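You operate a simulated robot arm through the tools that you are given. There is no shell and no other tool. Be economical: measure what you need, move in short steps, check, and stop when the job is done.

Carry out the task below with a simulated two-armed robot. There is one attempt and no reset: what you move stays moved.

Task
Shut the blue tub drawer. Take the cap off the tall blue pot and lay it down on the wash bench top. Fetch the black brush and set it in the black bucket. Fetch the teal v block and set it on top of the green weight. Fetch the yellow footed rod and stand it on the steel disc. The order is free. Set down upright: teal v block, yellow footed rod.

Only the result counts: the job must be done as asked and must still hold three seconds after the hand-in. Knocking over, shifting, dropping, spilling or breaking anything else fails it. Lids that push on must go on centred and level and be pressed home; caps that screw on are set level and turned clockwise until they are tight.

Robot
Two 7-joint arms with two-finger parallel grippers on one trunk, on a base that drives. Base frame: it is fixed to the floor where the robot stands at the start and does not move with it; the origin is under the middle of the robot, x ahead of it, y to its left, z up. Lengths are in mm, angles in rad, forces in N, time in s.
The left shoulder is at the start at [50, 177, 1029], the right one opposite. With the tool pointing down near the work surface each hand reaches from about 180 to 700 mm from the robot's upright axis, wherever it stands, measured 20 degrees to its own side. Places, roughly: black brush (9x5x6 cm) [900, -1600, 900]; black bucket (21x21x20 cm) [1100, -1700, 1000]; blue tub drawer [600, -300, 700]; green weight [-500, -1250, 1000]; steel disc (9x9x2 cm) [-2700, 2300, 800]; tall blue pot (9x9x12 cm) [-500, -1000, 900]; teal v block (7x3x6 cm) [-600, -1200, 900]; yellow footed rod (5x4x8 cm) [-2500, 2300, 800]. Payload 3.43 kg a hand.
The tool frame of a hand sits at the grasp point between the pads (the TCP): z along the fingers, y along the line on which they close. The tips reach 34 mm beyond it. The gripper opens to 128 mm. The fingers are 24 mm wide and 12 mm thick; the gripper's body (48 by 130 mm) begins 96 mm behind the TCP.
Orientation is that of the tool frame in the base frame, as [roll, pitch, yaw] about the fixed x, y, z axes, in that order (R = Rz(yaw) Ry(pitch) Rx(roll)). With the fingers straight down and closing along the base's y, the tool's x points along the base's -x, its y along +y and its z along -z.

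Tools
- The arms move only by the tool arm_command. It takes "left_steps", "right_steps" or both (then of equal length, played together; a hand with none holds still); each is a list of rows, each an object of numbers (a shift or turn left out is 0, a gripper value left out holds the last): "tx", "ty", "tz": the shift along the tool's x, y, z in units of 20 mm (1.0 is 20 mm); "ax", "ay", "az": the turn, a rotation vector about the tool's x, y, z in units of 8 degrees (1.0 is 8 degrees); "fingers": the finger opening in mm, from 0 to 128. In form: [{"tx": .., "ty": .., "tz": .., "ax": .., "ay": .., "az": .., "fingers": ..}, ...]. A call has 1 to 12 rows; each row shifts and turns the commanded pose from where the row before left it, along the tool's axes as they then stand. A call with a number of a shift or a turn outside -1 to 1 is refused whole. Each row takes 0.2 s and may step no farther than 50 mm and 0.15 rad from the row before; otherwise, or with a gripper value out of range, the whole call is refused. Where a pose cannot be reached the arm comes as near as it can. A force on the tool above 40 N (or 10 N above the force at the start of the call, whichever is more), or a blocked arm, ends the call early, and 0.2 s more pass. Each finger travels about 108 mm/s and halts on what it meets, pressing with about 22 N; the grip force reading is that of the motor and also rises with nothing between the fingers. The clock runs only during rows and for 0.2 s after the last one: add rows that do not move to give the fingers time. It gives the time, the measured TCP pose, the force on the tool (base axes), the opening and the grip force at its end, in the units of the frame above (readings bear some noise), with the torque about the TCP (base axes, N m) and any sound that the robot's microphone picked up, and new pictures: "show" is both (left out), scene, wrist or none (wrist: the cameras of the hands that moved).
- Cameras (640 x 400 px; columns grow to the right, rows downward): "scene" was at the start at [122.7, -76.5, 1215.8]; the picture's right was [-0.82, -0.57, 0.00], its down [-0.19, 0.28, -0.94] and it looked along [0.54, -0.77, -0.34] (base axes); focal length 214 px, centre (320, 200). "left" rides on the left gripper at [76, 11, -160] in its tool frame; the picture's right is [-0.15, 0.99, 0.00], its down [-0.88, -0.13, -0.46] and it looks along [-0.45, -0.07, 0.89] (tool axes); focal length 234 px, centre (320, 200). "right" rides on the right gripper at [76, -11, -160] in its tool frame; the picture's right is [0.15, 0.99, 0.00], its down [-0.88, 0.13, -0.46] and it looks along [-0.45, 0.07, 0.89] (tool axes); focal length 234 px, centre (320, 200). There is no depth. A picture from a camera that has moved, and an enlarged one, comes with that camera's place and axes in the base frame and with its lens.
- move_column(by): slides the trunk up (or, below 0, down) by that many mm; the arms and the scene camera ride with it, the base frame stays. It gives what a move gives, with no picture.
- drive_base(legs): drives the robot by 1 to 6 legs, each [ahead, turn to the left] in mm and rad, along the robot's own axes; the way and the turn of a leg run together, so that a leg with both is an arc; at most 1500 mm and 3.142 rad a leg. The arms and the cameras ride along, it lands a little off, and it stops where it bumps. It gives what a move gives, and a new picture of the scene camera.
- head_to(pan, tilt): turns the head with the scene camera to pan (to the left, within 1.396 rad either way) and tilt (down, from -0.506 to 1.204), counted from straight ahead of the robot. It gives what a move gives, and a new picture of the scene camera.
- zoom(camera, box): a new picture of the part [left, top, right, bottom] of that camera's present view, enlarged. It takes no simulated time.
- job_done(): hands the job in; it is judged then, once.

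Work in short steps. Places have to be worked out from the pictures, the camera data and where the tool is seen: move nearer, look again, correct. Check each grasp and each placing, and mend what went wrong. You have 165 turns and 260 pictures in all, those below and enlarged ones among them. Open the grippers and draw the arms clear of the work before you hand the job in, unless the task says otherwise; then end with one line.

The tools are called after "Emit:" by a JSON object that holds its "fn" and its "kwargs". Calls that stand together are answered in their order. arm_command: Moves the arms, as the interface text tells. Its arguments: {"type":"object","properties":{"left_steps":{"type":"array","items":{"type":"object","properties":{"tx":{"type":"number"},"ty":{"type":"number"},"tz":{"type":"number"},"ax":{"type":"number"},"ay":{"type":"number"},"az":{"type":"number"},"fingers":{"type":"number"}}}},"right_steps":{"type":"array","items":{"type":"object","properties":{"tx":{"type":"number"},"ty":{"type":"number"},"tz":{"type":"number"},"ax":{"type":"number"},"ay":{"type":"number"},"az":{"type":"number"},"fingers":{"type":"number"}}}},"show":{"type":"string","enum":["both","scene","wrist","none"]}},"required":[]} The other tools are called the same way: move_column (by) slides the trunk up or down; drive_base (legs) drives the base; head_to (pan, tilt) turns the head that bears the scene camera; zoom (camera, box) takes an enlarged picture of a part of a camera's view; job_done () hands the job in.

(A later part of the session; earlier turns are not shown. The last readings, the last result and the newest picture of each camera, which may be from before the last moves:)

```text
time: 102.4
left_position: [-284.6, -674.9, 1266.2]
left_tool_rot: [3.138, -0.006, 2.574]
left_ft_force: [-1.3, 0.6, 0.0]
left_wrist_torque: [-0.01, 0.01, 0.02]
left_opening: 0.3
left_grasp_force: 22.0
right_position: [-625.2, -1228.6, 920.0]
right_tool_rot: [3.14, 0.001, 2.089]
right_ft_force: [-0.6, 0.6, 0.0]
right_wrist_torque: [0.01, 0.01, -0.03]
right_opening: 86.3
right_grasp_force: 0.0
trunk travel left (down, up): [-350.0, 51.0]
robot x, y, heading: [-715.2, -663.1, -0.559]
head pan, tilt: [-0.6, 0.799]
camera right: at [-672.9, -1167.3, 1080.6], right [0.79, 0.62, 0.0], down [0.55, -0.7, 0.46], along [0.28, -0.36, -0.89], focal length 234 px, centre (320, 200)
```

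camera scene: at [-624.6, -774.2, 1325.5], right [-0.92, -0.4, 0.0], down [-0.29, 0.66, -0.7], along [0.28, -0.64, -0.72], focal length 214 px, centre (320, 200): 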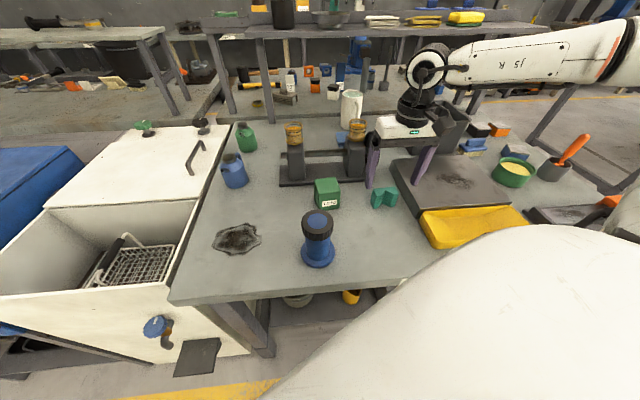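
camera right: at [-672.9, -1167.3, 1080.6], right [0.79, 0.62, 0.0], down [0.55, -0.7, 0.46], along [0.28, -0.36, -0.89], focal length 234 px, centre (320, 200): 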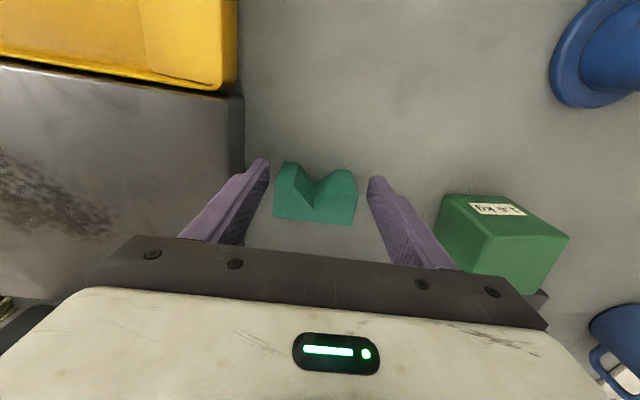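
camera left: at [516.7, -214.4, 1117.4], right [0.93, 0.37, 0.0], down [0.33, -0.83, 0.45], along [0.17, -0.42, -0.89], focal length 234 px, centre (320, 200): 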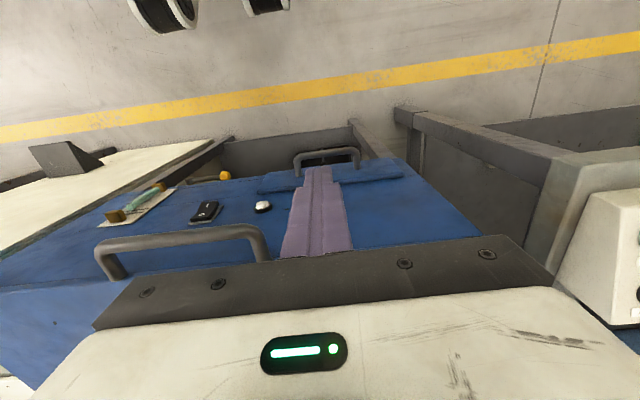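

Close fully and lift a little to test.

Emit:
{"fn": "arm_command", "kwargs": {"right_steps": [{"fingers": 0}, {}, {}, {"tz": -0.5}, {"tz": -1}, {"tz": -1}, {"tz": -1}], "show": "wrist"}}

```text
time: 104.0
left_position: [-285.2, -674.4, 1266.4]
left_tool_rot: [3.136, -0.006, 2.574]
left_ft_force: [-0.6, 0.6, 0.4]
left_wrist_torque: [0.0, 0.01, -0.01]
left_opening: 0.0
left_grasp_force: 21.8
right_position: [-624.9, -1227.9, 992.2]
right_tool_rot: [3.139, 0.003, 2.09]
right_ft_force: [-0.3, -0.1, -6.2]
right_wrist_torque: [0.06, 0.02, 0.0]
right_opening: 64.0
right_grasp_force: 22.0
trunk travel left (down, up): [-350.0, 51.0]
robot x, y, heading: [-713.8, -663.8, -0.559]
head pan, tilt: [-0.6, 0.799]
camera right: at [-673.4, -1167.7, 1152.1], right [0.79, 0.62, 0.0], down [0.55, -0.7, 0.46], along [0.28, -0.36, -0.89], focal length 234 px, centre (320, 200)
```

right: 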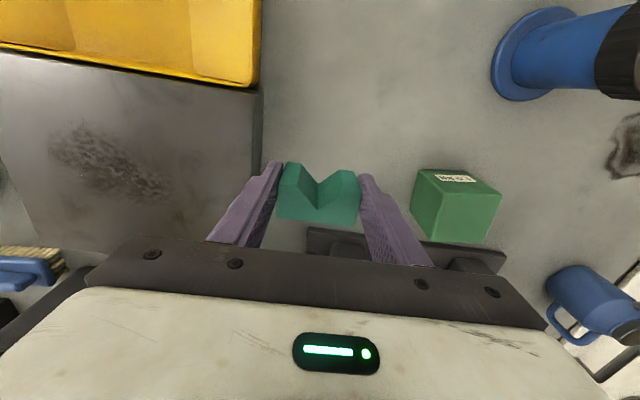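

Held firmly (6 N load). The weight is a 60 mm cube with its top near z≈939, centred about (-470,-1175). I'll raise and move above it.

Emit:
{"fn": "arm_command", "kwargs": {"right_steps": [{"tz": -0.9}, {"tz": -0.9}, {"ty": 0.9, "tx": -0.17}, {"ty": 0.9, "tx": -0.17}, {"ty": 0.9, "tx": -0.17}, {"ty": 0.9, "tx": -0.17}, {"ty": 0.9, "tx": -0.17}, {"ty": 0.9, "tx": -0.17}, {"ty": 0.9, "tx": -0.17}, {"ty": 0.9, "tx": -0.17}, {"ty": 0.85, "tx": -0.17}, {}], "show": "both"}}

```text
time: 106.6
left_position: [-285.0, -675.9, 1267.7]
left_tool_rot: [3.138, -0.006, 2.575]
left_ft_force: [0.0, -0.8, -0.9]
left_wrist_torque: [-0.02, -0.02, 0.01]
left_opening: 0.0
left_grasp_force: 22.0
right_position: [-470.9, -1175.4, 1027.0]
right_tool_rot: [3.141, 0.002, 2.089]
right_ft_force: [-0.4, 0.7, -6.5]
right_wrist_torque: [0.06, 0.02, 0.01]
right_opening: 63.9
right_grasp_force: 22.3
trunk travel left (down, up): [-350.0, 51.0]
robot x, y, heading: [-712.5, -663.8, -0.559]
head pan, tilt: [-0.6, 0.799]
camera scene: at [-624.6, -774.9, 1325.4], right [-0.92, -0.4, 0.0], down [-0.29, 0.66, -0.7], along [0.28, -0.64, -0.72], focal length 214 px, centre (320, 200)
camera right: at [-519.3, -1115.0, 1187.0], right [0.79, 0.62, 0.0], down [0.55, -0.7, 0.46], along [0.28, -0.36, -0.89], focal length 234 px, centre (320, 200)
```

scene: 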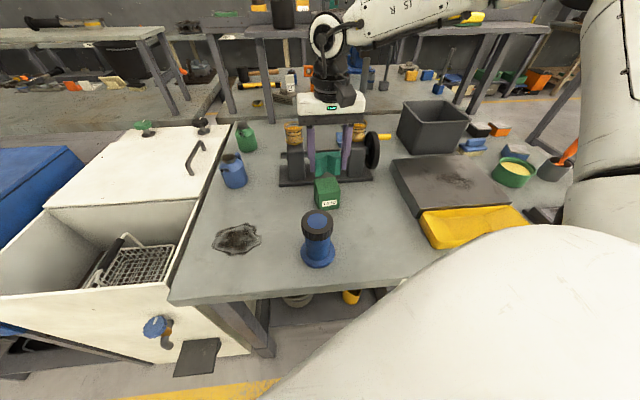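
right: 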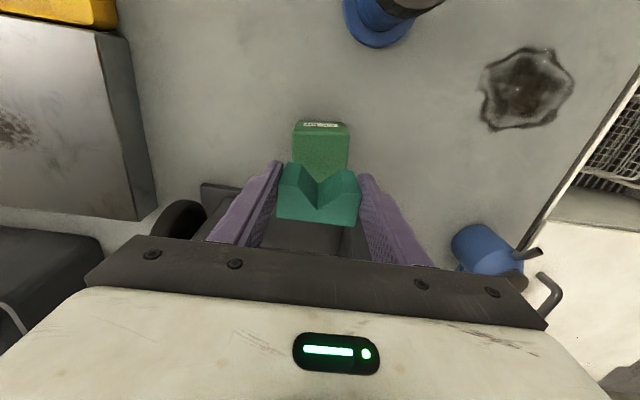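

Well aligned over the cube. Lower in fine steps until contact.

Emit:
{"fn": "arm_command", "kwargs": {"right_steps": [{"tz": 0.8}, {"tz": 0.7}, {"tz": 0.3}, {"tz": 0.2}, {}], "show": "both"}}

Emit:
{"fn": "zoom", "kwargs": {"camera": "scene", "box": [270, 130, 400, 240]}}

```text
time: 107.8
left_position: [-286.0, -674.4, 1266.5]
left_tool_rot: [3.137, -0.005, 2.575]
left_ft_force: [-0.3, -0.3, -0.3]
left_wrist_torque: [0.04, 0.02, 0.01]
left_opening: 0.1
left_grasp_force: 22.2
right_position: [-471.5, -1175.4, 991.5]
right_tool_rot: [3.138, 0.009, 2.09]
right_ft_force: [-2.2, -3.6, 22.0]
right_wrist_torque: [-0.56, 0.73, 0.13]
right_opening: 64.2
right_grasp_force: 22.7
trunk travel left (down, up): [-350.0, 51.0]
robot x, y, heading: [-712.7, -661.9, -0.558]
head pan, tilt: [-0.6, 0.799]
camera scene: at [-625.7, -772.6, 1326.1], right [-0.92, -0.4, 0.0], down [-0.29, 0.66, -0.7], along [0.28, -0.64, -0.72], focal length 214 px, centre (320, 200)
camera right: at [-519.7, -1113.7, 1150.4], right [0.79, 0.62, 0.0], down [0.55, -0.7, 0.46], along [0.29, -0.36, -0.89], focal length 234 px, centre (320, 200)
```

scene: 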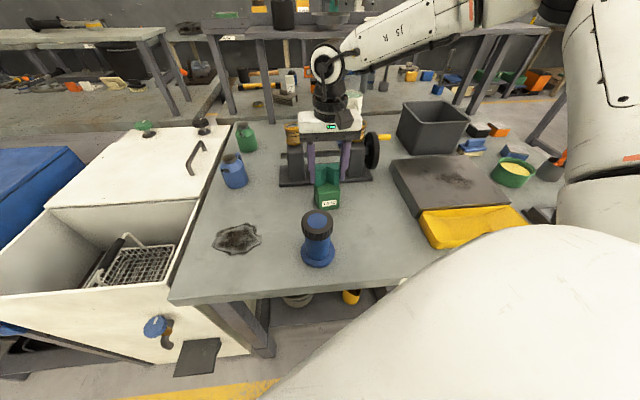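
right: 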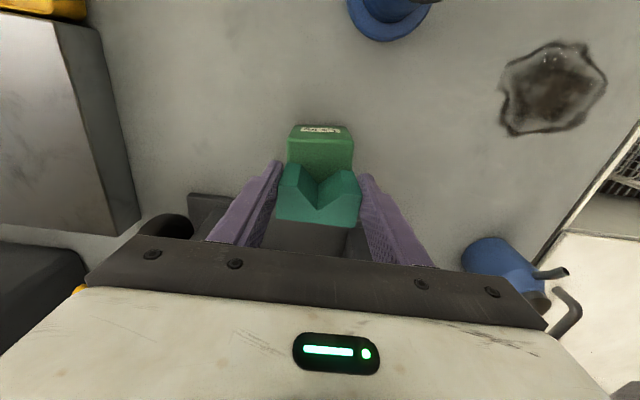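

```text
3.64 times, centred on (335, 185) of scene
camera zoom: at [-625.7, -772.6, 1326.1], right [-0.92, -0.4, 0.0], down [-0.29, 0.66, -0.7], along [0.28, -0.64, -0.72], focal length 780 px, centre (266, 254)
```

zoom: 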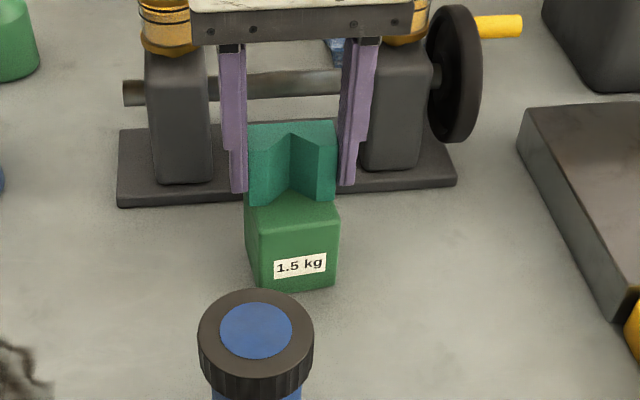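

Contact at 22 N and the block rests on the cube, about 7 mm off centre. I'll relieve the pressure slightly and open.

Emit:
{"fn": "arm_command", "kwargs": {"right_steps": [{"tz": -0.08}, {"fingers": 70}, {"fingers": 84}, {}, {}], "show": "wrist"}}

Emit:
{"fn": "zoom", "kwargs": {"camera": "scene", "box": [270, 130, 400, 240]}}

```text
time: 109.0
left_position: [-284.9, -674.9, 1266.6]
left_tool_rot: [3.139, -0.007, 2.574]
left_ft_force: [-0.1, -0.1, 0.4]
left_wrist_torque: [0.01, -0.01, -0.03]
left_opening: 0.1
left_grasp_force: 22.1
right_position: [-469.6, -1174.9, 990.5]
right_tool_rot: [3.14, 0.002, 2.089]
right_ft_force: [-0.1, -0.3, 0.1]
right_wrist_torque: [-0.03, 0.02, 0.01]
right_opening: 83.9
right_grasp_force: 0.0
trunk travel left (down, up): [-350.0, 51.0]
robot x, y, heading: [-717.1, -663.0, -0.558]
head pan, tilt: [-0.6, 0.799]
camera right: at [-518.9, -1114.9, 1149.5], right [0.79, 0.62, 0.0], down [0.55, -0.7, 0.46], along [0.28, -0.36, -0.89], focal length 234 px, centre (320, 200)
```

right: 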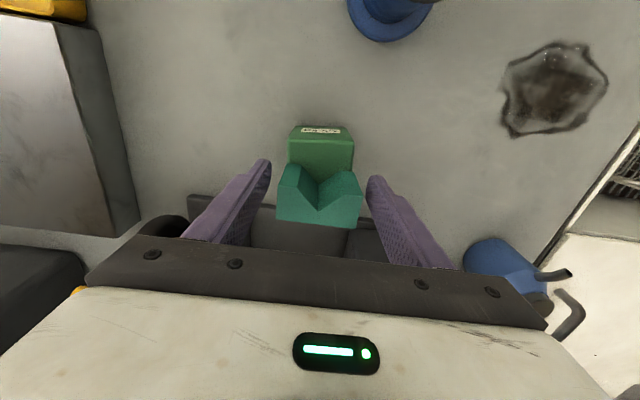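

```text
3.64 times, centred on (335, 185) of scene
camera zoom: at [-624.6, -774.3, 1325.4], right [-0.92, -0.4, 0.0], down [-0.29, 0.66, -0.7], along [0.28, -0.64, -0.72], focal length 780 px, centre (266, 254)
```

zoom: 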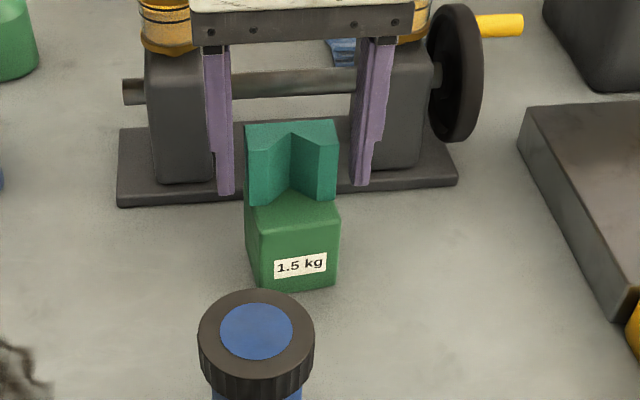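

The v block stands upright on the weight. Now raise the right hand and move over the pot, which I place near (-515,-1012).

Emit:
{"fn": "arm_command", "kwargs": {"right_steps": [{"tz": -1}, {"tz": -1}, {"tz": -1}, {"tz": -1}, {"tz": -1}, {"tz": -1}, {"tz": -1}, {"tz": -0.5}], "show": "none"}}

Emit:
{"fn": "arm_command", "kwargs": {"right_steps": [{"tx": 0.91, "ty": 0.23, "fingers": 115}, {"tx": 0.91, "ty": 0.23}, {"tx": 0.91, "ty": 0.23}, {"tx": 0.91, "ty": 0.23}, {"tx": 0.91, "ty": 0.23}, {"tx": 0.91, "ty": 0.23}, {"tx": 0.91, "ty": 0.23}, {"tx": 0.91, "ty": 0.23}, {"tx": 0.91, "ty": 0.23}, {}], "show": "both"}}

```text
time: 110.8
left_position: [-285.5, -675.7, 1266.9]
left_tool_rot: [3.137, -0.007, 2.576]
left_ft_force: [-0.4, -0.8, 0.6]
left_wrist_torque: [0.01, 0.0, -0.04]
left_opening: 0.1
left_grasp_force: 22.0
right_position: [-470.2, -1173.9, 1141.0]
right_tool_rot: [3.139, 0.002, 2.09]
right_ft_force: [0.4, -0.5, 0.7]
right_wrist_torque: [0.0, 0.02, 0.0]
right_opening: 83.8
right_grasp_force: 0.0
trunk travel left (down, up): [-350.0, 51.0]
robot x, y, heading: [-716.0, -663.3, -0.559]
head pan, tilt: [-0.6, 0.799]
```

```text
time: 113.0
left_position: [-285.5, -675.6, 1267.1]
left_tool_rot: [3.139, -0.008, 2.573]
left_ft_force: [0.3, -0.2, -0.5]
left_wrist_torque: [0.02, -0.03, -0.01]
left_opening: 0.1
left_grasp_force: 21.9
right_position: [-516.8, -1013.2, 1137.5]
right_tool_rot: [3.138, 0.001, 2.091]
right_ft_force: [0.2, -0.4, 0.5]
right_wrist_torque: [-0.02, 0.01, -0.03]
right_opening: 115.0
right_grasp_force: 0.0
trunk travel left (down, up): [-350.0, 51.0]
robot x, y, heading: [-714.0, -664.6, -0.562]
head pan, tilt: [-0.6, 0.799]
camera scene: at [-624.6, -774.4, 1325.4], right [-0.92, -0.4, 0.0], down [-0.29, 0.66, -0.7], along [0.28, -0.64, -0.72], focal length 214 px, centre (320, 200)
camera right: at [-565.0, -953.0, 1298.6], right [0.79, 0.62, 0.0], down [0.55, -0.7, 0.46], along [0.28, -0.36, -0.89], focal length 234 px, centre (320, 200)
```

scene: 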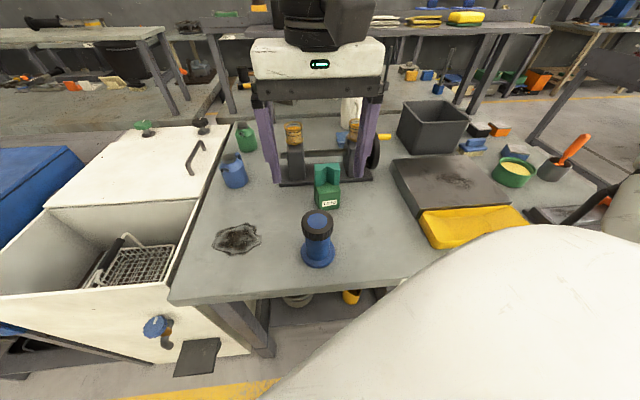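
right: 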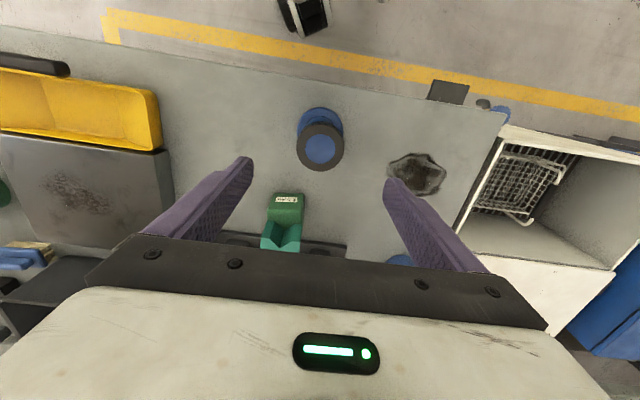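

The cap is centred under the hand. Lower over it and check.

Emit:
{"fn": "arm_command", "kwargs": {"right_steps": [{"tz": 1}, {"tz": 1}, {"tz": 1}, {"tz": 1}, {"tz": 1}, {"tz": 1}, {"tz": 1}, {"tz": 0.4}, {}], "show": "both"}}

Emit:
{"fn": "zoom", "kwargs": {"camera": "scene", "box": [250, 170, 390, 280]}}

```text
time: 115.0
left_position: [-285.7, -673.9, 1266.2]
left_tool_rot: [3.138, -0.006, 2.574]
left_ft_force: [0.1, 0.1, 0.0]
left_wrist_torque: [0.02, -0.01, -0.01]
left_opening: 0.1
left_grasp_force: 21.9
right_position: [-515.2, -1013.2, 991.0]
right_tool_rot: [3.139, 0.003, 2.088]
right_ft_force: [1.5, 0.7, 0.7]
right_wrist_torque: [0.01, 0.0, -0.01]
right_opening: 115.2
right_grasp_force: 0.1
trunk travel left (down, up): [-350.0, 51.0]
robot x, y, heading: [-715.4, -662.1, -0.56]
head pan, tilt: [-0.6, 0.799]
camera scene: at [-624.6, -774.2, 1325.5], right [-0.92, -0.4, 0.0], down [-0.29, 0.66, -0.7], along [0.28, -0.64, -0.72], focal length 214 px, centre (320, 200)
camera right: at [-564.3, -952.6, 1150.8], right [0.79, 0.62, 0.0], down [0.55, -0.7, 0.46], along [0.28, -0.36, -0.89], focal length 234 px, centre (320, 200)
```

scene: 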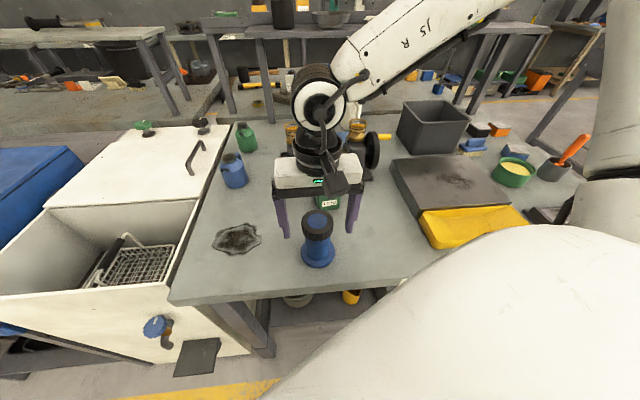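
right: 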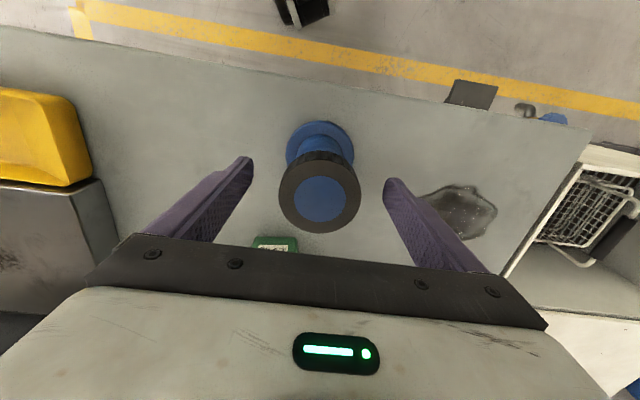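

```text
3.64 times, centred on (320, 225) of scene
camera zoom: at [-624.6, -774.2, 1325.5], right [-0.92, -0.4, 0.0], down [-0.29, 0.66, -0.7], along [0.28, -0.64, -0.72], focal length 780 px, centre (320, 109)
```

zoom: 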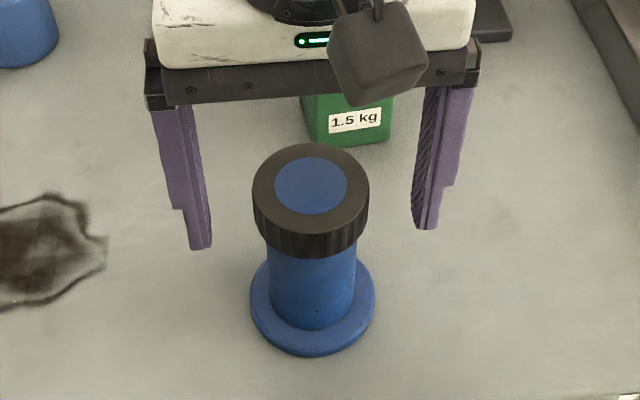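

Fingers straddle the cap. Lower 4 mm more and grip.

Emit:
{"fn": "arm_command", "kwargs": {"right_steps": [{"tz": 0.2}, {"fingers": 0}, {}, {}, {}], "show": "wrist"}}

```text
time: 116.2
left_position: [-284.7, -673.6, 1266.6]
left_tool_rot: [3.14, -0.005, 2.574]
left_ft_force: [0.9, 0.9, 0.0]
left_wrist_torque: [0.0, 0.02, 0.0]
left_opening: 0.3
left_grasp_force: 22.1
right_position: [-515.5, -1012.6, 987.6]
right_tool_rot: [3.14, 0.002, 2.089]
right_ft_force: [1.4, 1.4, 1.6]
right_wrist_torque: [0.01, -0.04, 0.0]
right_opening: 63.4
right_grasp_force: 21.9
trunk travel left (down, up): [-350.0, 51.0]
robot x, y, heading: [-718.7, -664.8, -0.557]
head pan, tilt: [-0.6, 0.799]
camera right: at [-564.3, -952.2, 1146.9], right [0.79, 0.62, 0.0], down [0.55, -0.7, 0.46], along [0.28, -0.36, -0.89], focal length 234 px, centre (320, 200)
```

right: 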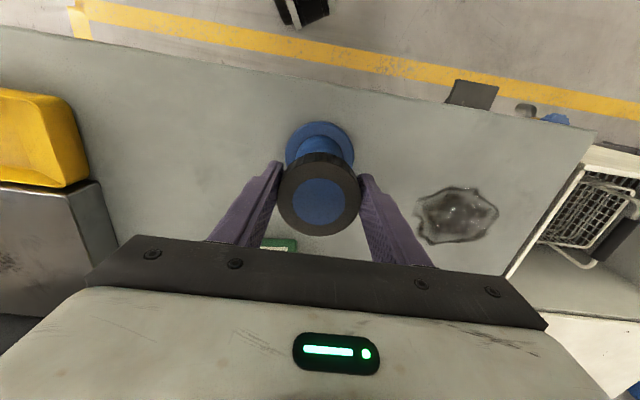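

Gripped at 63 mm. Twist a little counterclockwise and read the torque.

Emit:
{"fn": "arm_command", "kwargs": {"right_steps": [{"az": -1}, {"az": -1}, {"az": -1}], "show": "none"}}

```text
time: 117.0
left_position: [-284.9, -675.4, 1267.2]
left_tool_rot: [3.136, -0.007, 2.575]
left_ft_force: [-0.7, 0.5, 0.5]
left_wrist_torque: [0.01, -0.02, 0.01]
left_opening: 0.0
left_grasp_force: 22.0
right_position: [-515.8, -1013.3, 988.5]
right_tool_rot: [3.141, 0.002, 2.509]
right_ft_force: [-1.0, -0.9, -1.3]
right_wrist_torque: [-0.19, 0.27, -0.04]
right_opening: 63.4
right_grasp_force: 21.9
trunk travel left (down, up): [-350.0, 51.0]
robot x, y, heading: [-711.4, -664.5, -0.559]
head pan, tilt: [-0.6, 0.799]
```

It turns easily. Continue to about 100° and look.

Emit:
{"fn": "arm_command", "kwargs": {"right_steps": [{"az": -1}, {"az": -1}, {"az": -1}, {"az": -1}, {"az": -1}, {"az": -1}, {"az": -1}, {"az": -1}, {"az": -1}], "show": "both"}}

Emit:
{"fn": "zoom", "kwargs": {"camera": "scene", "box": [250, 170, 390, 280]}}

```text
time: 119.0
left_position: [-285.4, -674.9, 1266.7]
left_tool_rot: [3.139, -0.007, 2.574]
left_ft_force: [0.7, -0.1, 0.7]
left_wrist_torque: [0.0, 0.0, 0.02]
left_opening: 0.1
left_grasp_force: 22.0
right_position: [-517.1, -1002.8, 987.2]
right_tool_rot: [-3.132, 0.002, -2.521]
right_ft_force: [2.3, -4.2, 8.6]
right_wrist_torque: [-0.07, -0.04, 0.02]
right_opening: 63.4
right_grasp_force: 22.6
right hand out of reach, approached as far as the arm can: row 9
trunk travel left (down, up): [-350.0, 51.0]
robot x, y, heading: [-716.0, -664.0, -0.56]
head pan, tilt: [-0.6, 0.799]
camera scene: at [-624.5, -773.9, 1325.8], right [-0.92, -0.4, 0.0], down [-0.29, 0.66, -0.7], along [0.28, -0.64, -0.72], focal length 214 px, centre (320, 200)
camera right: at [-574.6, -1054.3, 1147.5], right [-0.69, 0.72, -0.01], down [0.64, 0.62, 0.46], along [0.33, 0.31, -0.89], focal length 234 px, centre (320, 200)
```

scene: 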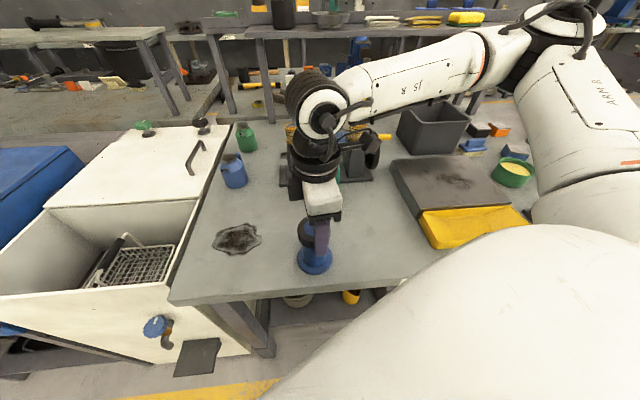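
right: 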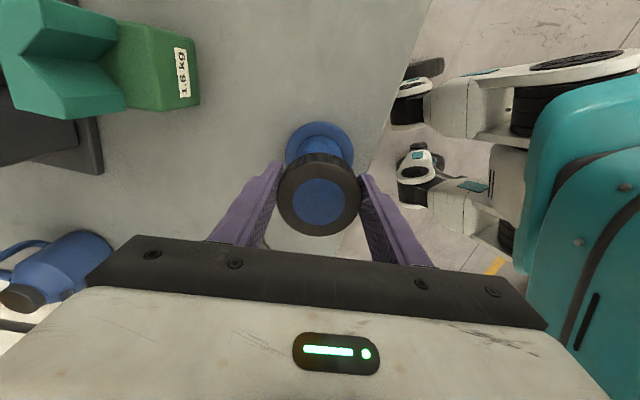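

```text
3.64 times, centred on (320, 225) of scene
camera zoom: at [-624.5, -773.9, 1325.8], right [-0.92, -0.4, 0.0], down [-0.29, 0.66, -0.7], along [0.28, -0.64, -0.72], focal length 780 px, centre (320, 109)
```

zoom: 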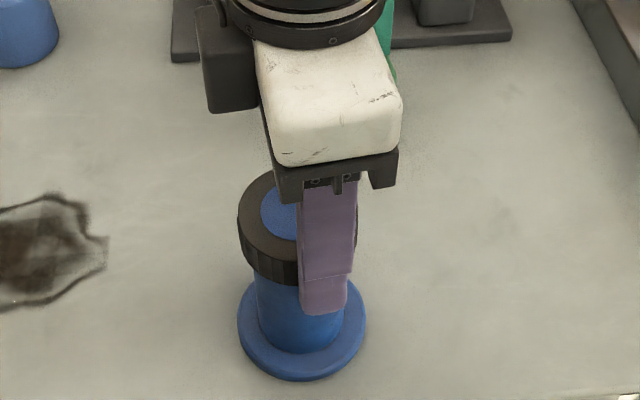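

The hand hit its turn limit and the pot moved about 10 mm. I'll test by lifting slightly.

Emit:
{"fn": "arm_command", "kwargs": {"right_steps": [{"tz": -0.3}, {"tz": -0.3}, {}], "show": "wrist"}}

Emit:
{"fn": "zoom", "kwargs": {"camera": "scene", "box": [250, 170, 390, 280]}}

```text
time: 119.8
left_position: [-283.9, -673.9, 1267.4]
left_tool_rot: [3.139, -0.006, 2.574]
left_ft_force: [0.3, -0.8, 0.5]
left_wrist_torque: [0.01, 0.04, 0.0]
left_opening: 0.3
left_grasp_force: 21.7
right_position: [-519.4, -1000.3, 997.8]
right_tool_rot: [-3.139, 0.001, -2.522]
right_ft_force: [-0.5, 0.7, -4.1]
right_wrist_torque: [-0.02, 0.02, 0.0]
right_opening: 63.6
right_grasp_force: 22.2
trunk travel left (down, up): [-350.0, 51.0]
robot x, y, heading: [-714.9, -665.8, -0.559]
head pan, tilt: [-0.6, 0.799]
camera right: at [-575.4, -1053.0, 1158.2], right [-0.69, 0.72, 0.0], down [0.64, 0.62, 0.46], along [0.33, 0.31, -0.89], focal length 234 px, centre (320, 200)
```

right: 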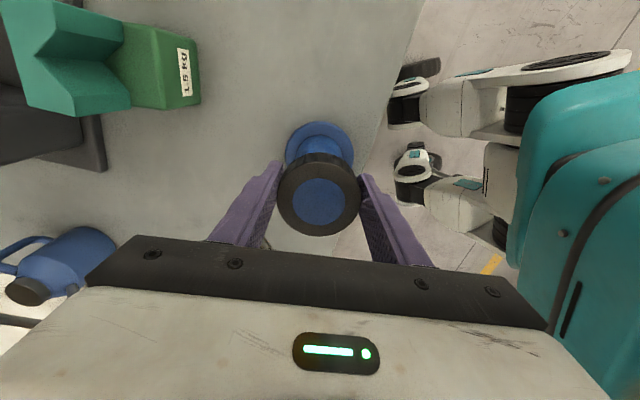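

```text
3.64 times, centred on (320, 225) of scene
camera zoom: at [-624.5, -774.5, 1325.4], right [-0.92, -0.4, 0.0], down [-0.29, 0.66, -0.7], along [0.28, -0.64, -0.72], focal length 780 px, centre (320, 109)
```

zoom: 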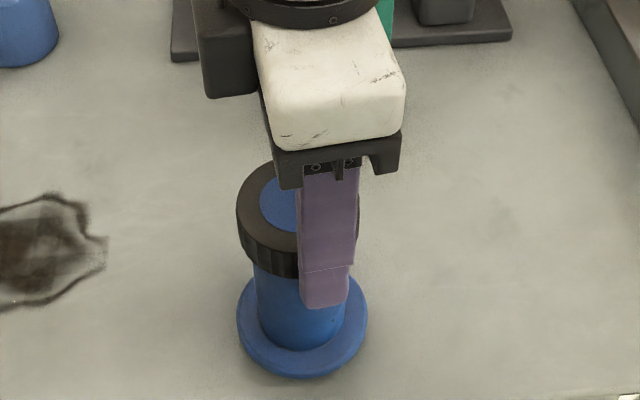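

Ambiguous; lift 20 mm more to see whether the pot body follows.

Emit:
{"fn": "arm_command", "kwargs": {"right_steps": [{"tz": -0.5}, {"tz": -0.5}, {}], "show": "wrist"}}

Emit:
{"fn": "zoom", "kwargs": {"camera": "scene", "box": [250, 170, 390, 280]}}

```text
time: 120.6
left_position: [-284.7, -674.6, 1266.2]
left_tool_rot: [3.139, -0.006, 2.575]
left_ft_force: [-1.0, 0.5, -0.3]
left_wrist_torque: [-0.02, -0.01, -0.02]
left_opening: 0.0
left_grasp_force: 22.1
right_position: [-518.3, -999.1, 1018.4]
right_tool_rot: [-3.139, 0.001, -2.522]
right_ft_force: [0.4, 0.2, -4.3]
right_wrist_torque: [0.0, 0.02, -0.01]
right_opening: 63.5
right_grasp_force: 21.8
trunk travel left (down, up): [-350.0, 51.0]
robot x, y, heading: [-714.0, -665.4, -0.565]
head pan, tilt: [-0.6, 0.799]
camera right: at [-574.6, -1051.7, 1177.9], right [-0.69, 0.72, 0.0], down [0.64, 0.62, 0.46], along [0.33, 0.31, -0.89], focal length 234 px, centre (320, 200)
```

right: 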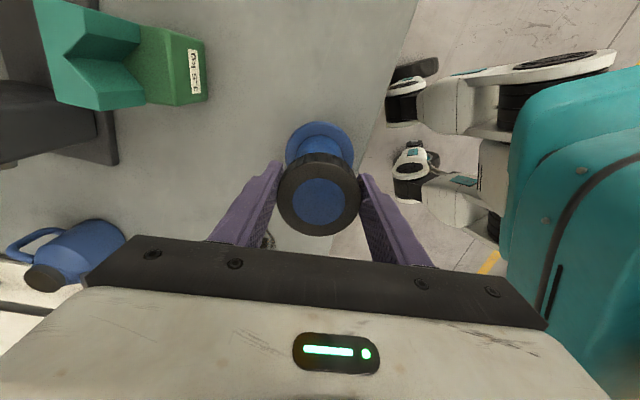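

```text
3.64 times, centred on (320, 225) of scene
camera zoom: at [-624.5, -774.5, 1325.4], right [-0.92, -0.4, 0.0], down [-0.29, 0.66, -0.7], along [0.28, -0.64, -0.72], focal length 780 px, centre (320, 109)
```

zoom: 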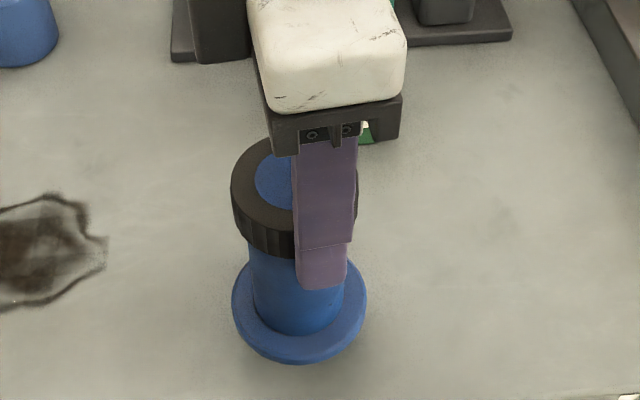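

The pot lifts together with the cap, so the cap is screwed on and the body must be held. I'll set the pot back down, then bring the left hand in horizontally to grip the body.

Emit:
{"fn": "arm_command", "kwargs": {"right_steps": [{"tz": 0.6}, {"tz": 0.5}, {"tz": 0.2}, {"tz": 0.1}, {"tz": 0.1}], "left_steps": [{"az": -1, "fingers": 100}, {"az": -1}, {"az": -1}, {"az": -1}, {"az": -1}], "show": "none"}}

Emit:
{"fn": "arm_command", "kwargs": {"left_steps": [{"az": -1}, {"az": -1}, {"az": -1}, {"az": -1}, {"az": -1}, {"az": -1}, {"az": -0.25}, {"ay": 1}, {"ay": 1}, {"ay": 1}, {"ay": 1}, {"ay": 1}], "show": "none"}}

Emit:
{"fn": "arm_command", "kwargs": {"left_steps": [{"ay": 1}, {"ay": 1}, {"ay": 1}, {"ay": 1}, {"ay": 1}, {"ay": 1}, {"ay": 0.25}], "show": "both"}}

```text
time: 121.8
left_position: [-285.0, -674.5, 1267.4]
left_tool_rot: [3.135, -0.002, -3.008]
left_ft_force: [0.3, 0.1, 0.1]
left_wrist_torque: [0.03, -0.01, 0.01]
left_opening: 100.0
left_grasp_force: 0.1
right_position: [-517.5, -1001.1, 987.4]
right_tool_rot: [-3.135, 0.002, -2.521]
right_ft_force: [-0.5, -0.9, -0.7]
right_wrist_torque: [0.04, 0.1, -0.03]
right_opening: 63.3
right_grasp_force: 21.6
trunk travel left (down, up): [-350.0, 51.0]
robot x, y, heading: [-715.6, -659.8, -0.562]
head pan, tilt: [-0.6, 0.799]
```

```text
time: 124.4
left_position: [-284.1, -674.2, 1265.7]
left_tool_rot: [3.135, -0.695, -2.131]
left_ft_force: [0.5, 0.1, 0.5]
left_wrist_torque: [-0.04, 0.02, 0.03]
left_opening: 100.0
left_grasp_force: 0.0
right_position: [-519.0, -999.8, 987.0]
right_tool_rot: [-3.138, 0.002, -2.52]
right_ft_force: [1.0, -1.6, 1.5]
right_wrist_torque: [0.04, 0.0, 0.01]
right_opening: 63.4
right_grasp_force: 21.9
trunk travel left (down, up): [-350.0, 51.0]
robot x, y, heading: [-715.5, -661.0, -0.558]
head pan, tilt: [-0.6, 0.799]
```

```text
time: 126.0
left_position: [-285.3, -674.1, 1268.0]
left_tool_rot: [1.836, -1.564, -0.83]
left_ft_force: [-0.3, 0.7, 0.8]
left_wrist_torque: [-0.01, 0.02, 0.04]
left_opening: 100.1
left_grasp_force: 0.1
right_position: [-518.9, -1000.7, 987.5]
right_tool_rot: [-3.138, 0.002, -2.519]
right_ft_force: [-0.1, 0.6, 1.1]
right_wrist_torque: [0.1, 0.11, 0.0]
right_opening: 63.3
right_grasp_force: 22.5
trunk travel left (down, up): [-350.0, 51.0]
robot x, y, heading: [-716.8, -662.5, -0.559]
head pan, tilt: [-0.6, 0.799]
camera scene: at [-624.6, -774.3, 1325.5], right [-0.92, -0.4, 0.0], down [-0.29, 0.66, -0.7], along [0.28, -0.64, -0.72], focal length 214 px, centre (320, 200)
camera left: at [-207.2, -534.1, 1343.6], right [-0.84, 0.53, -0.14], down [0.35, 0.32, -0.88], along [-0.42, -0.79, -0.45], focal length 234 px, centre (320, 200)
```

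scene: 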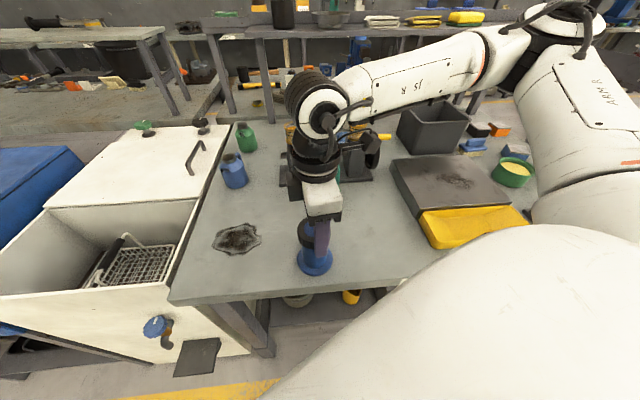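
left: 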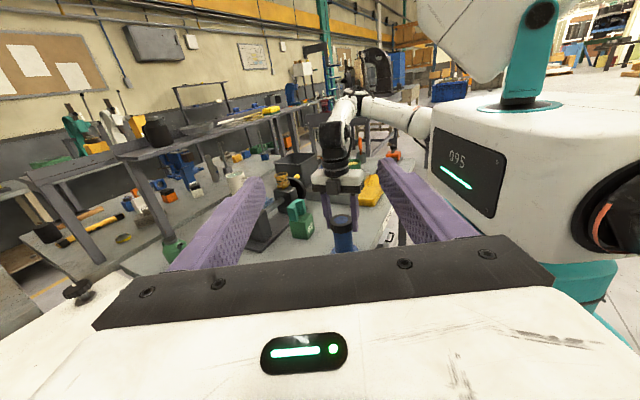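

The left hand now points toward the pot. I'll bring it in and down in stages.

Emit:
{"fn": "arm_command", "kwargs": {"left_steps": [{"tz": 1, "tx": -1}, {"tz": 1, "tx": -1}, {"tz": 1, "tx": -1}, {"tz": 1, "tx": -1}, {"tz": 1, "tx": -1}, {"tz": 1, "tx": -1}, {"tz": 1, "tx": -1}, {"tz": 1, "tx": -1}, {"tz": 1, "tx": -1, "ty": 0.6}, {"tz": 1, "tx": -1, "ty": 0.6}], "show": "both"}}

```text
time: 128.2
left_position: [-412.1, -829.3, 1066.6]
left_tool_rot: [2.16, -1.564, -1.155]
left_ft_force: [-0.6, -0.2, -0.4]
left_wrist_torque: [0.01, -0.02, 0.01]
left_opening: 99.6
left_grasp_force: 0.0
right_position: [-518.6, -1001.2, 987.5]
right_tool_rot: [-3.14, 0.002, -2.52]
right_ft_force: [-0.6, -0.8, -0.8]
right_wrist_torque: [0.06, 0.04, 0.0]
right_opening: 63.6
right_grasp_force: 21.9
trunk travel left (down, up): [-350.0, 51.0]
robot x, y, heading: [-714.5, -664.7, -0.56]
head pan, tilt: [-0.6, 0.799]
camera scene: at [-624.6, -774.3, 1325.5], right [-0.92, -0.4, 0.0], down [-0.29, 0.66, -0.7], along [0.28, -0.64, -0.72], focal length 214 px, centre (320, 200)
camera left: at [-334.2, -689.6, 1142.7], right [-0.84, 0.53, -0.14], down [0.35, 0.32, -0.88], along [-0.42, -0.78, -0.46], focal length 234 px, centre (320, 200)
```

scene: 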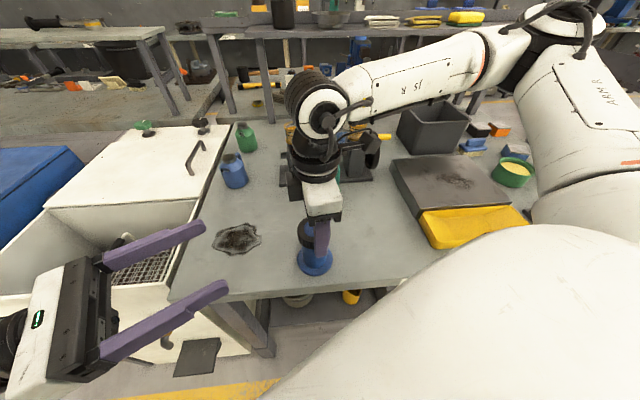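
left: 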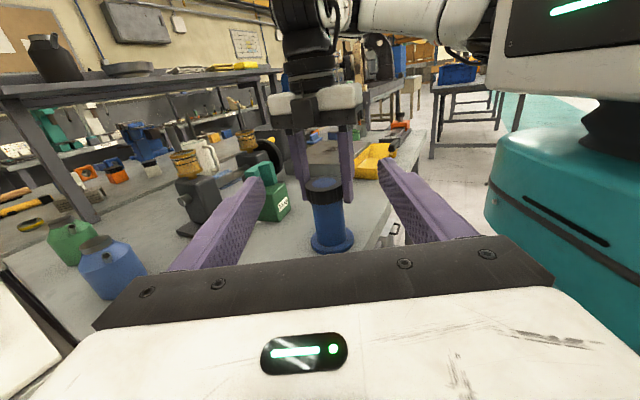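

Aligned with the pot. Lower to z≈922, still about 120 mm short of the pot.

Emit:
{"fn": "arm_command", "kwargs": {"left_steps": [{"tz": 0.5, "tx": -0.9}, {"tz": 0.5, "tx": -0.9}, {"tz": 0.5, "tx": -0.9}, {"tz": 0.5, "tx": -0.9}, {"tz": 0.5, "tx": -0.9}, {"tz": 0.5, "tx": -0.9}, {"tz": 0.5, "tx": -0.9}, {"tz": 0.5, "tx": -0.9}, {}], "show": "both"}}

```text
time: 130.2
left_position: [-455.3, -896.7, 921.0]
left_tool_rot: [2.1, -1.563, -1.096]
left_ft_force: [0.0, 0.9, 0.7]
left_wrist_torque: [-0.01, -0.01, 0.02]
left_opening: 99.9
left_grasp_force: 0.2
right_position: [-518.4, -1001.0, 986.6]
right_tool_rot: [-3.138, 0.001, -2.517]
right_ft_force: [0.4, -0.5, 0.1]
right_wrist_torque: [0.0, 0.02, 0.0]
right_opening: 63.6
right_grasp_force: 22.1
trunk travel left (down, up): [-350.0, 51.0]
robot x, y, heading: [-713.7, -663.5, -0.557]
head pan, tilt: [-0.6, 0.799]
camera scene: at [-624.6, -774.3, 1325.4], right [-0.92, -0.4, 0.0], down [-0.29, 0.66, -0.7], along [0.28, -0.64, -0.72], focal length 214 px, centre (320, 200)
camera left: at [-378.9, -756.3, 997.6], right [-0.84, 0.53, -0.14], down [0.35, 0.32, -0.88], along [-0.42, -0.78, -0.45], focal length 234 px, centre (320, 200)
```

scene: 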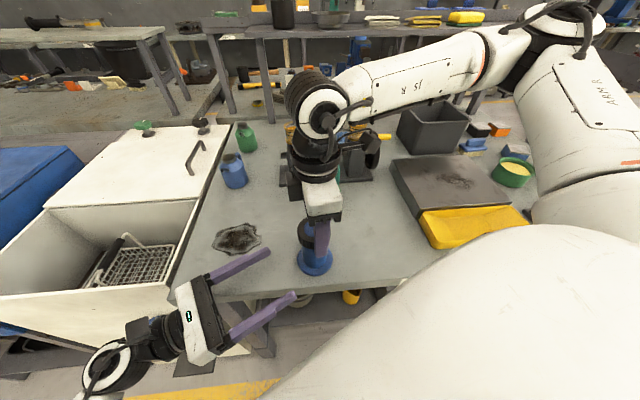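
left: 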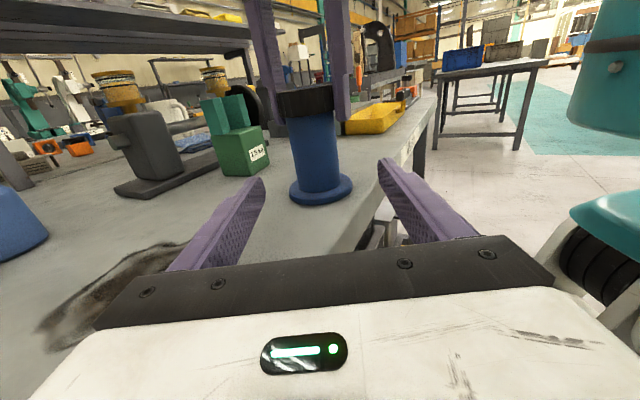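

Advance toward the pot body, with the fingers straddling it.

Emit:
{"fn": "arm_command", "kwargs": {"left_steps": [{"tz": 1}, {"tz": 1}, {"tz": 1}, {"tz": 1}, {"tz": 1}, {"tz": 0.9}, {}], "show": "both"}}

```text
time: 131.8
left_position: [-519.9, -994.8, 922.5]
left_tool_rot: [2.096, -1.562, -1.09]
left_ft_force: [-0.5, 0.5, -0.1]
left_wrist_torque: [0.02, -0.03, 0.03]
left_opening: 100.0
left_grasp_force: 0.1
right_position: [-519.4, -1001.4, 988.4]
right_tool_rot: [-3.138, 0.003, -2.523]
right_ft_force: [0.4, -0.7, 0.1]
right_wrist_torque: [0.04, 0.06, -0.05]
right_opening: 63.6
right_grasp_force: 22.1
trunk travel left (down, up): [-350.0, 51.0]
robot x, y, heading: [-714.5, -663.7, -0.562]
head pan, tilt: [-0.6, 0.799]
camera scene: at [-624.6, -774.3, 1325.4], right [-0.92, -0.4, 0.0], down [-0.29, 0.66, -0.7], along [0.28, -0.64, -0.72], focal length 214 px, centre (320, 200)
camera left: at [-442.3, -854.6, 998.8], right [-0.84, 0.53, -0.14], down [0.35, 0.32, -0.88], along [-0.42, -0.78, -0.45], focal length 234 px, centre (320, 200)
```

scene: 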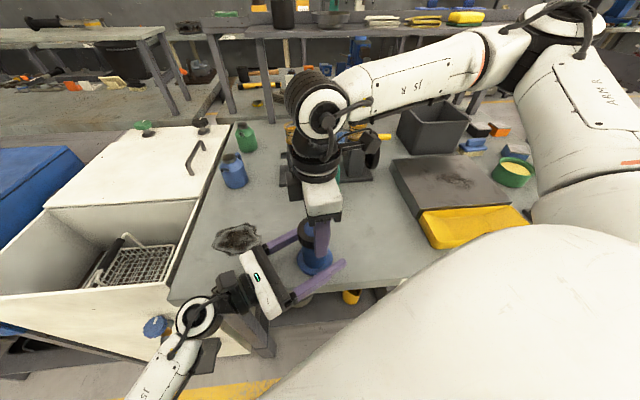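
left: 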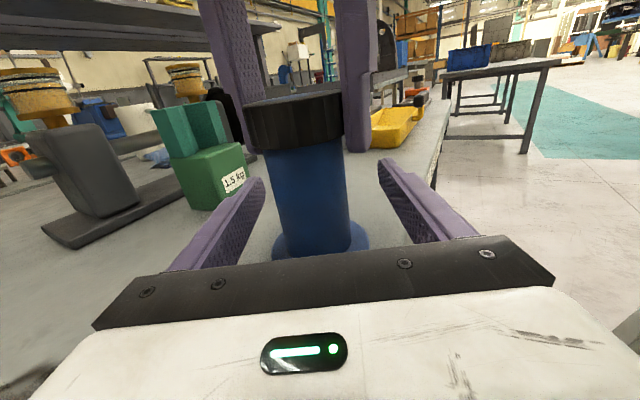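

Pot body is between the left fingers. Close the left hand.

Emit:
{"fn": "arm_command", "kwargs": {"left_steps": [{"fingers": 0}, {}, {}, {}], "show": "none"}}

```text
time: 132.8
left_position: [-517.3, -994.9, 922.0]
left_tool_rot: [2.032, -1.562, -1.016]
left_ft_force: [17.5, -18.9, -0.8]
left_wrist_torque: [0.55, 0.35, -0.06]
left_opening: 53.5
left_grasp_force: 21.8
right_position: [-520.7, -998.9, 987.6]
right_tool_rot: [3.14, -0.001, -2.519]
right_ft_force: [-15.1, 16.1, 8.8]
right_wrist_torque: [0.19, 0.23, 0.15]
right_opening: 63.5
right_grasp_force: 21.9
trunk travel left (down, up): [-350.0, 51.0]
robot x, y, heading: [-715.4, -664.6, -0.558]
head pan, tilt: [-0.6, 0.799]
```

The body is gripped at 53.5 mm with a side load between the hands. I'll release the right fingers so it relaxes, then rotate the right hand back clockwise for a fresh stroke.

Emit:
{"fn": "arm_command", "kwargs": {"left_steps": [{"ty": -0.12}, {}, {}, {}], "right_steps": [{}, {"fingers": 84}, {}, {}], "show": "none"}}

Emit:
{"fn": "arm_command", "kwargs": {"right_steps": [{"az": 1}, {"az": 1}, {"az": 1}, {"az": 1}, {"az": 1}, {"az": 1}, {"az": 1}, {"az": 1}, {"az": 1}, {"az": 1}, {"az": 1}, {"az": 1}], "show": "none"}}

Emit:
{"fn": "arm_command", "kwargs": {"right_steps": [{"az": 1}, {"az": 1}, {"az": 1}, {"az": 1}], "show": "both"}}

```text
time: 133.8
left_position: [-518.0, -996.0, 923.0]
left_tool_rot: [2.008, -1.563, -1.006]
left_ft_force: [-2.1, 0.2, -0.8]
left_wrist_torque: [-0.1, -0.07, -0.06]
left_opening: 53.6
left_grasp_force: 22.2
right_position: [-518.1, -1001.6, 987.6]
right_tool_rot: [-3.135, 0.001, -2.523]
right_ft_force: [-0.3, -0.1, -0.1]
right_wrist_torque: [0.0, 0.0, 0.03]
right_opening: 83.8
right_grasp_force: 0.0
trunk travel left (down, up): [-350.0, 51.0]
robot x, y, heading: [-717.2, -665.7, -0.567]
head pan, tilt: [-0.6, 0.799]
```

```text
time: 136.4
left_position: [-518.1, -995.7, 922.1]
left_tool_rot: [2.083, -1.565, -1.079]
left_ft_force: [-0.7, -0.6, 1.9]
left_wrist_torque: [-0.15, -0.2, -0.04]
left_opening: 53.7
left_grasp_force: 21.8
right_position: [-518.3, -1001.5, 987.3]
right_tool_rot: [3.139, 0.001, 2.086]
right_ft_force: [0.6, 0.5, 0.2]
right_wrist_torque: [0.03, 0.0, -0.04]
right_opening: 83.9
right_grasp_force: 0.1
trunk travel left (down, up): [-350.0, 51.0]
robot x, y, heading: [-715.2, -665.3, -0.558]
head pan, tilt: [-0.6, 0.799]
```

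```text
time: 137.4
left_position: [-518.4, -996.0, 923.6]
left_tool_rot: [2.086, -1.563, -1.081]
left_ft_force: [-1.2, -1.0, 3.0]
left_wrist_torque: [-0.15, -0.23, 0.0]
left_opening: 53.6
left_grasp_force: 22.8
right_position: [-519.7, -1000.9, 987.3]
right_tool_rot: [3.14, 0.002, 1.527]
right_ft_force: [-0.7, 0.1, -0.8]
right_wrist_torque: [-0.02, 0.01, 0.01]
right_opening: 84.0
right_grasp_force: 0.1
trunk travel left (down, up): [-350.0, 51.0]
robot x, y, heading: [-715.8, -665.6, -0.565]
head pan, tilt: [-0.6, 0.799]
camera scene: at [-624.8, -774.1, 1325.5], right [-0.92, -0.4, 0.0], down [-0.29, 0.66, -0.7], along [0.28, -0.64, -0.72], focal length 214 px, centre (320, 200)
camera right: at [-527.7, -924.4, 1147.5], right [0.99, 0.1, 0.0], down [0.09, -0.89, 0.46], along [0.05, -0.45, -0.89], focal length 234 px, centre (320, 200)
```

scene: 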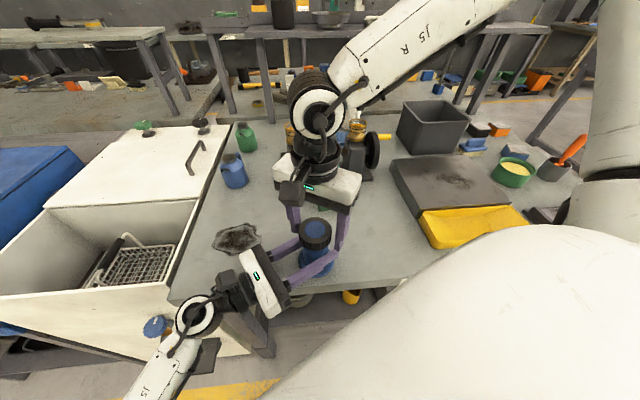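
right: 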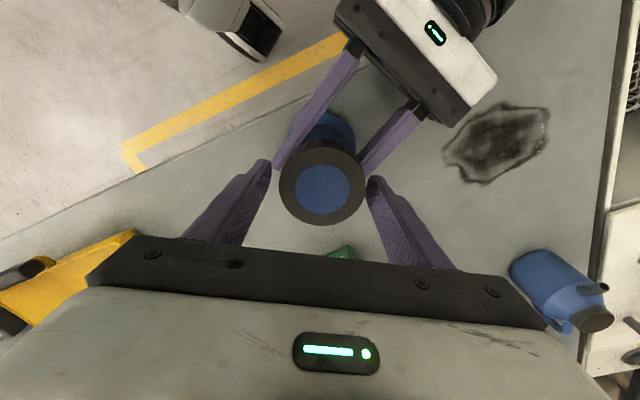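

The left hand holds the body. Grip the cap and unscrew counterclockwise.

Emit:
{"fn": "arm_command", "kwargs": {"right_steps": [{"fingers": 0}, {}, {}, {"az": -0.7}, {"az": -0.7}, {"az": -0.7}, {"az": -0.7}, {"az": -0.7}, {"az": -0.7}, {"az": -0.7}, {"az": -0.7}], "show": "none"}}

```text
time: 139.8
left_position: [-518.9, -996.3, 923.0]
left_tool_rot: [1.917, -1.56, -0.919]
left_ft_force: [-19.4, -9.0, 1.6]
left_wrist_torque: [-0.03, -0.67, 0.1]
left_opening: 53.8
left_grasp_force: 22.0
right_position: [-516.7, -1001.7, 988.1]
right_tool_rot: [3.132, 0.005, 2.316]
right_ft_force: [18.9, 9.8, 0.1]
right_wrist_torque: [0.43, -0.5, -0.15]
right_opening: 63.5
right_grasp_force: 22.2
trunk travel left (down, up): [-350.0, 51.0]
robot x, y, heading: [-718.6, -662.1, -0.56]
head pan, tilt: [-0.6, 0.799]
```

Turning against the held body, with a moderate side load. I'll shift 2 mm to relieve it and continue.

Emit:
{"fn": "arm_command", "kwargs": {"right_steps": [{"ty": 0.08}, {"az": -0.7}, {"az": -0.7}, {"az": -0.7}, {"az": -0.7}, {"az": -0.7}, {"az": -0.7}, {"az": -0.7}, {"az": -0.7}, {"az": -0.7}, {"az": -0.7}], "show": "wrist"}}

```text
time: 142.2
left_position: [-518.2, -995.3, 922.8]
left_tool_rot: [2.022, -1.565, -1.015]
left_ft_force: [-14.9, -13.9, 2.0]
left_wrist_torque: [-0.08, -0.51, 0.02]
left_opening: 53.7
left_grasp_force: 22.0
right_position: [-514.6, -996.5, 988.7]
right_tool_rot: [3.139, 0.013, -2.988]
right_ft_force: [15.5, 17.6, 11.5]
right_wrist_torque: [0.97, -0.21, -0.13]
right_opening: 63.4
right_grasp_force: 21.7
trunk travel left (down, up): [-350.0, 51.0]
robot x, y, heading: [-713.3, -661.9, -0.56]
head pan, tilt: [-0.6, 0.799]
camera right: at [-590.8, -1020.8, 1148.1], right [-0.3, 0.96, 0.0], down [0.84, 0.26, 0.47], along [0.45, 0.14, -0.88], focal length 234 px, centre (320, 200)
```

right: 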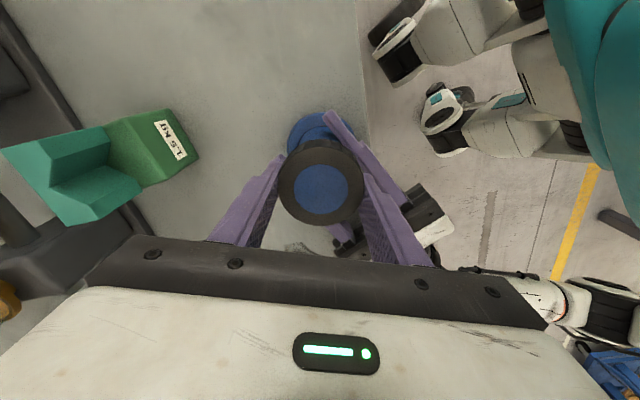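

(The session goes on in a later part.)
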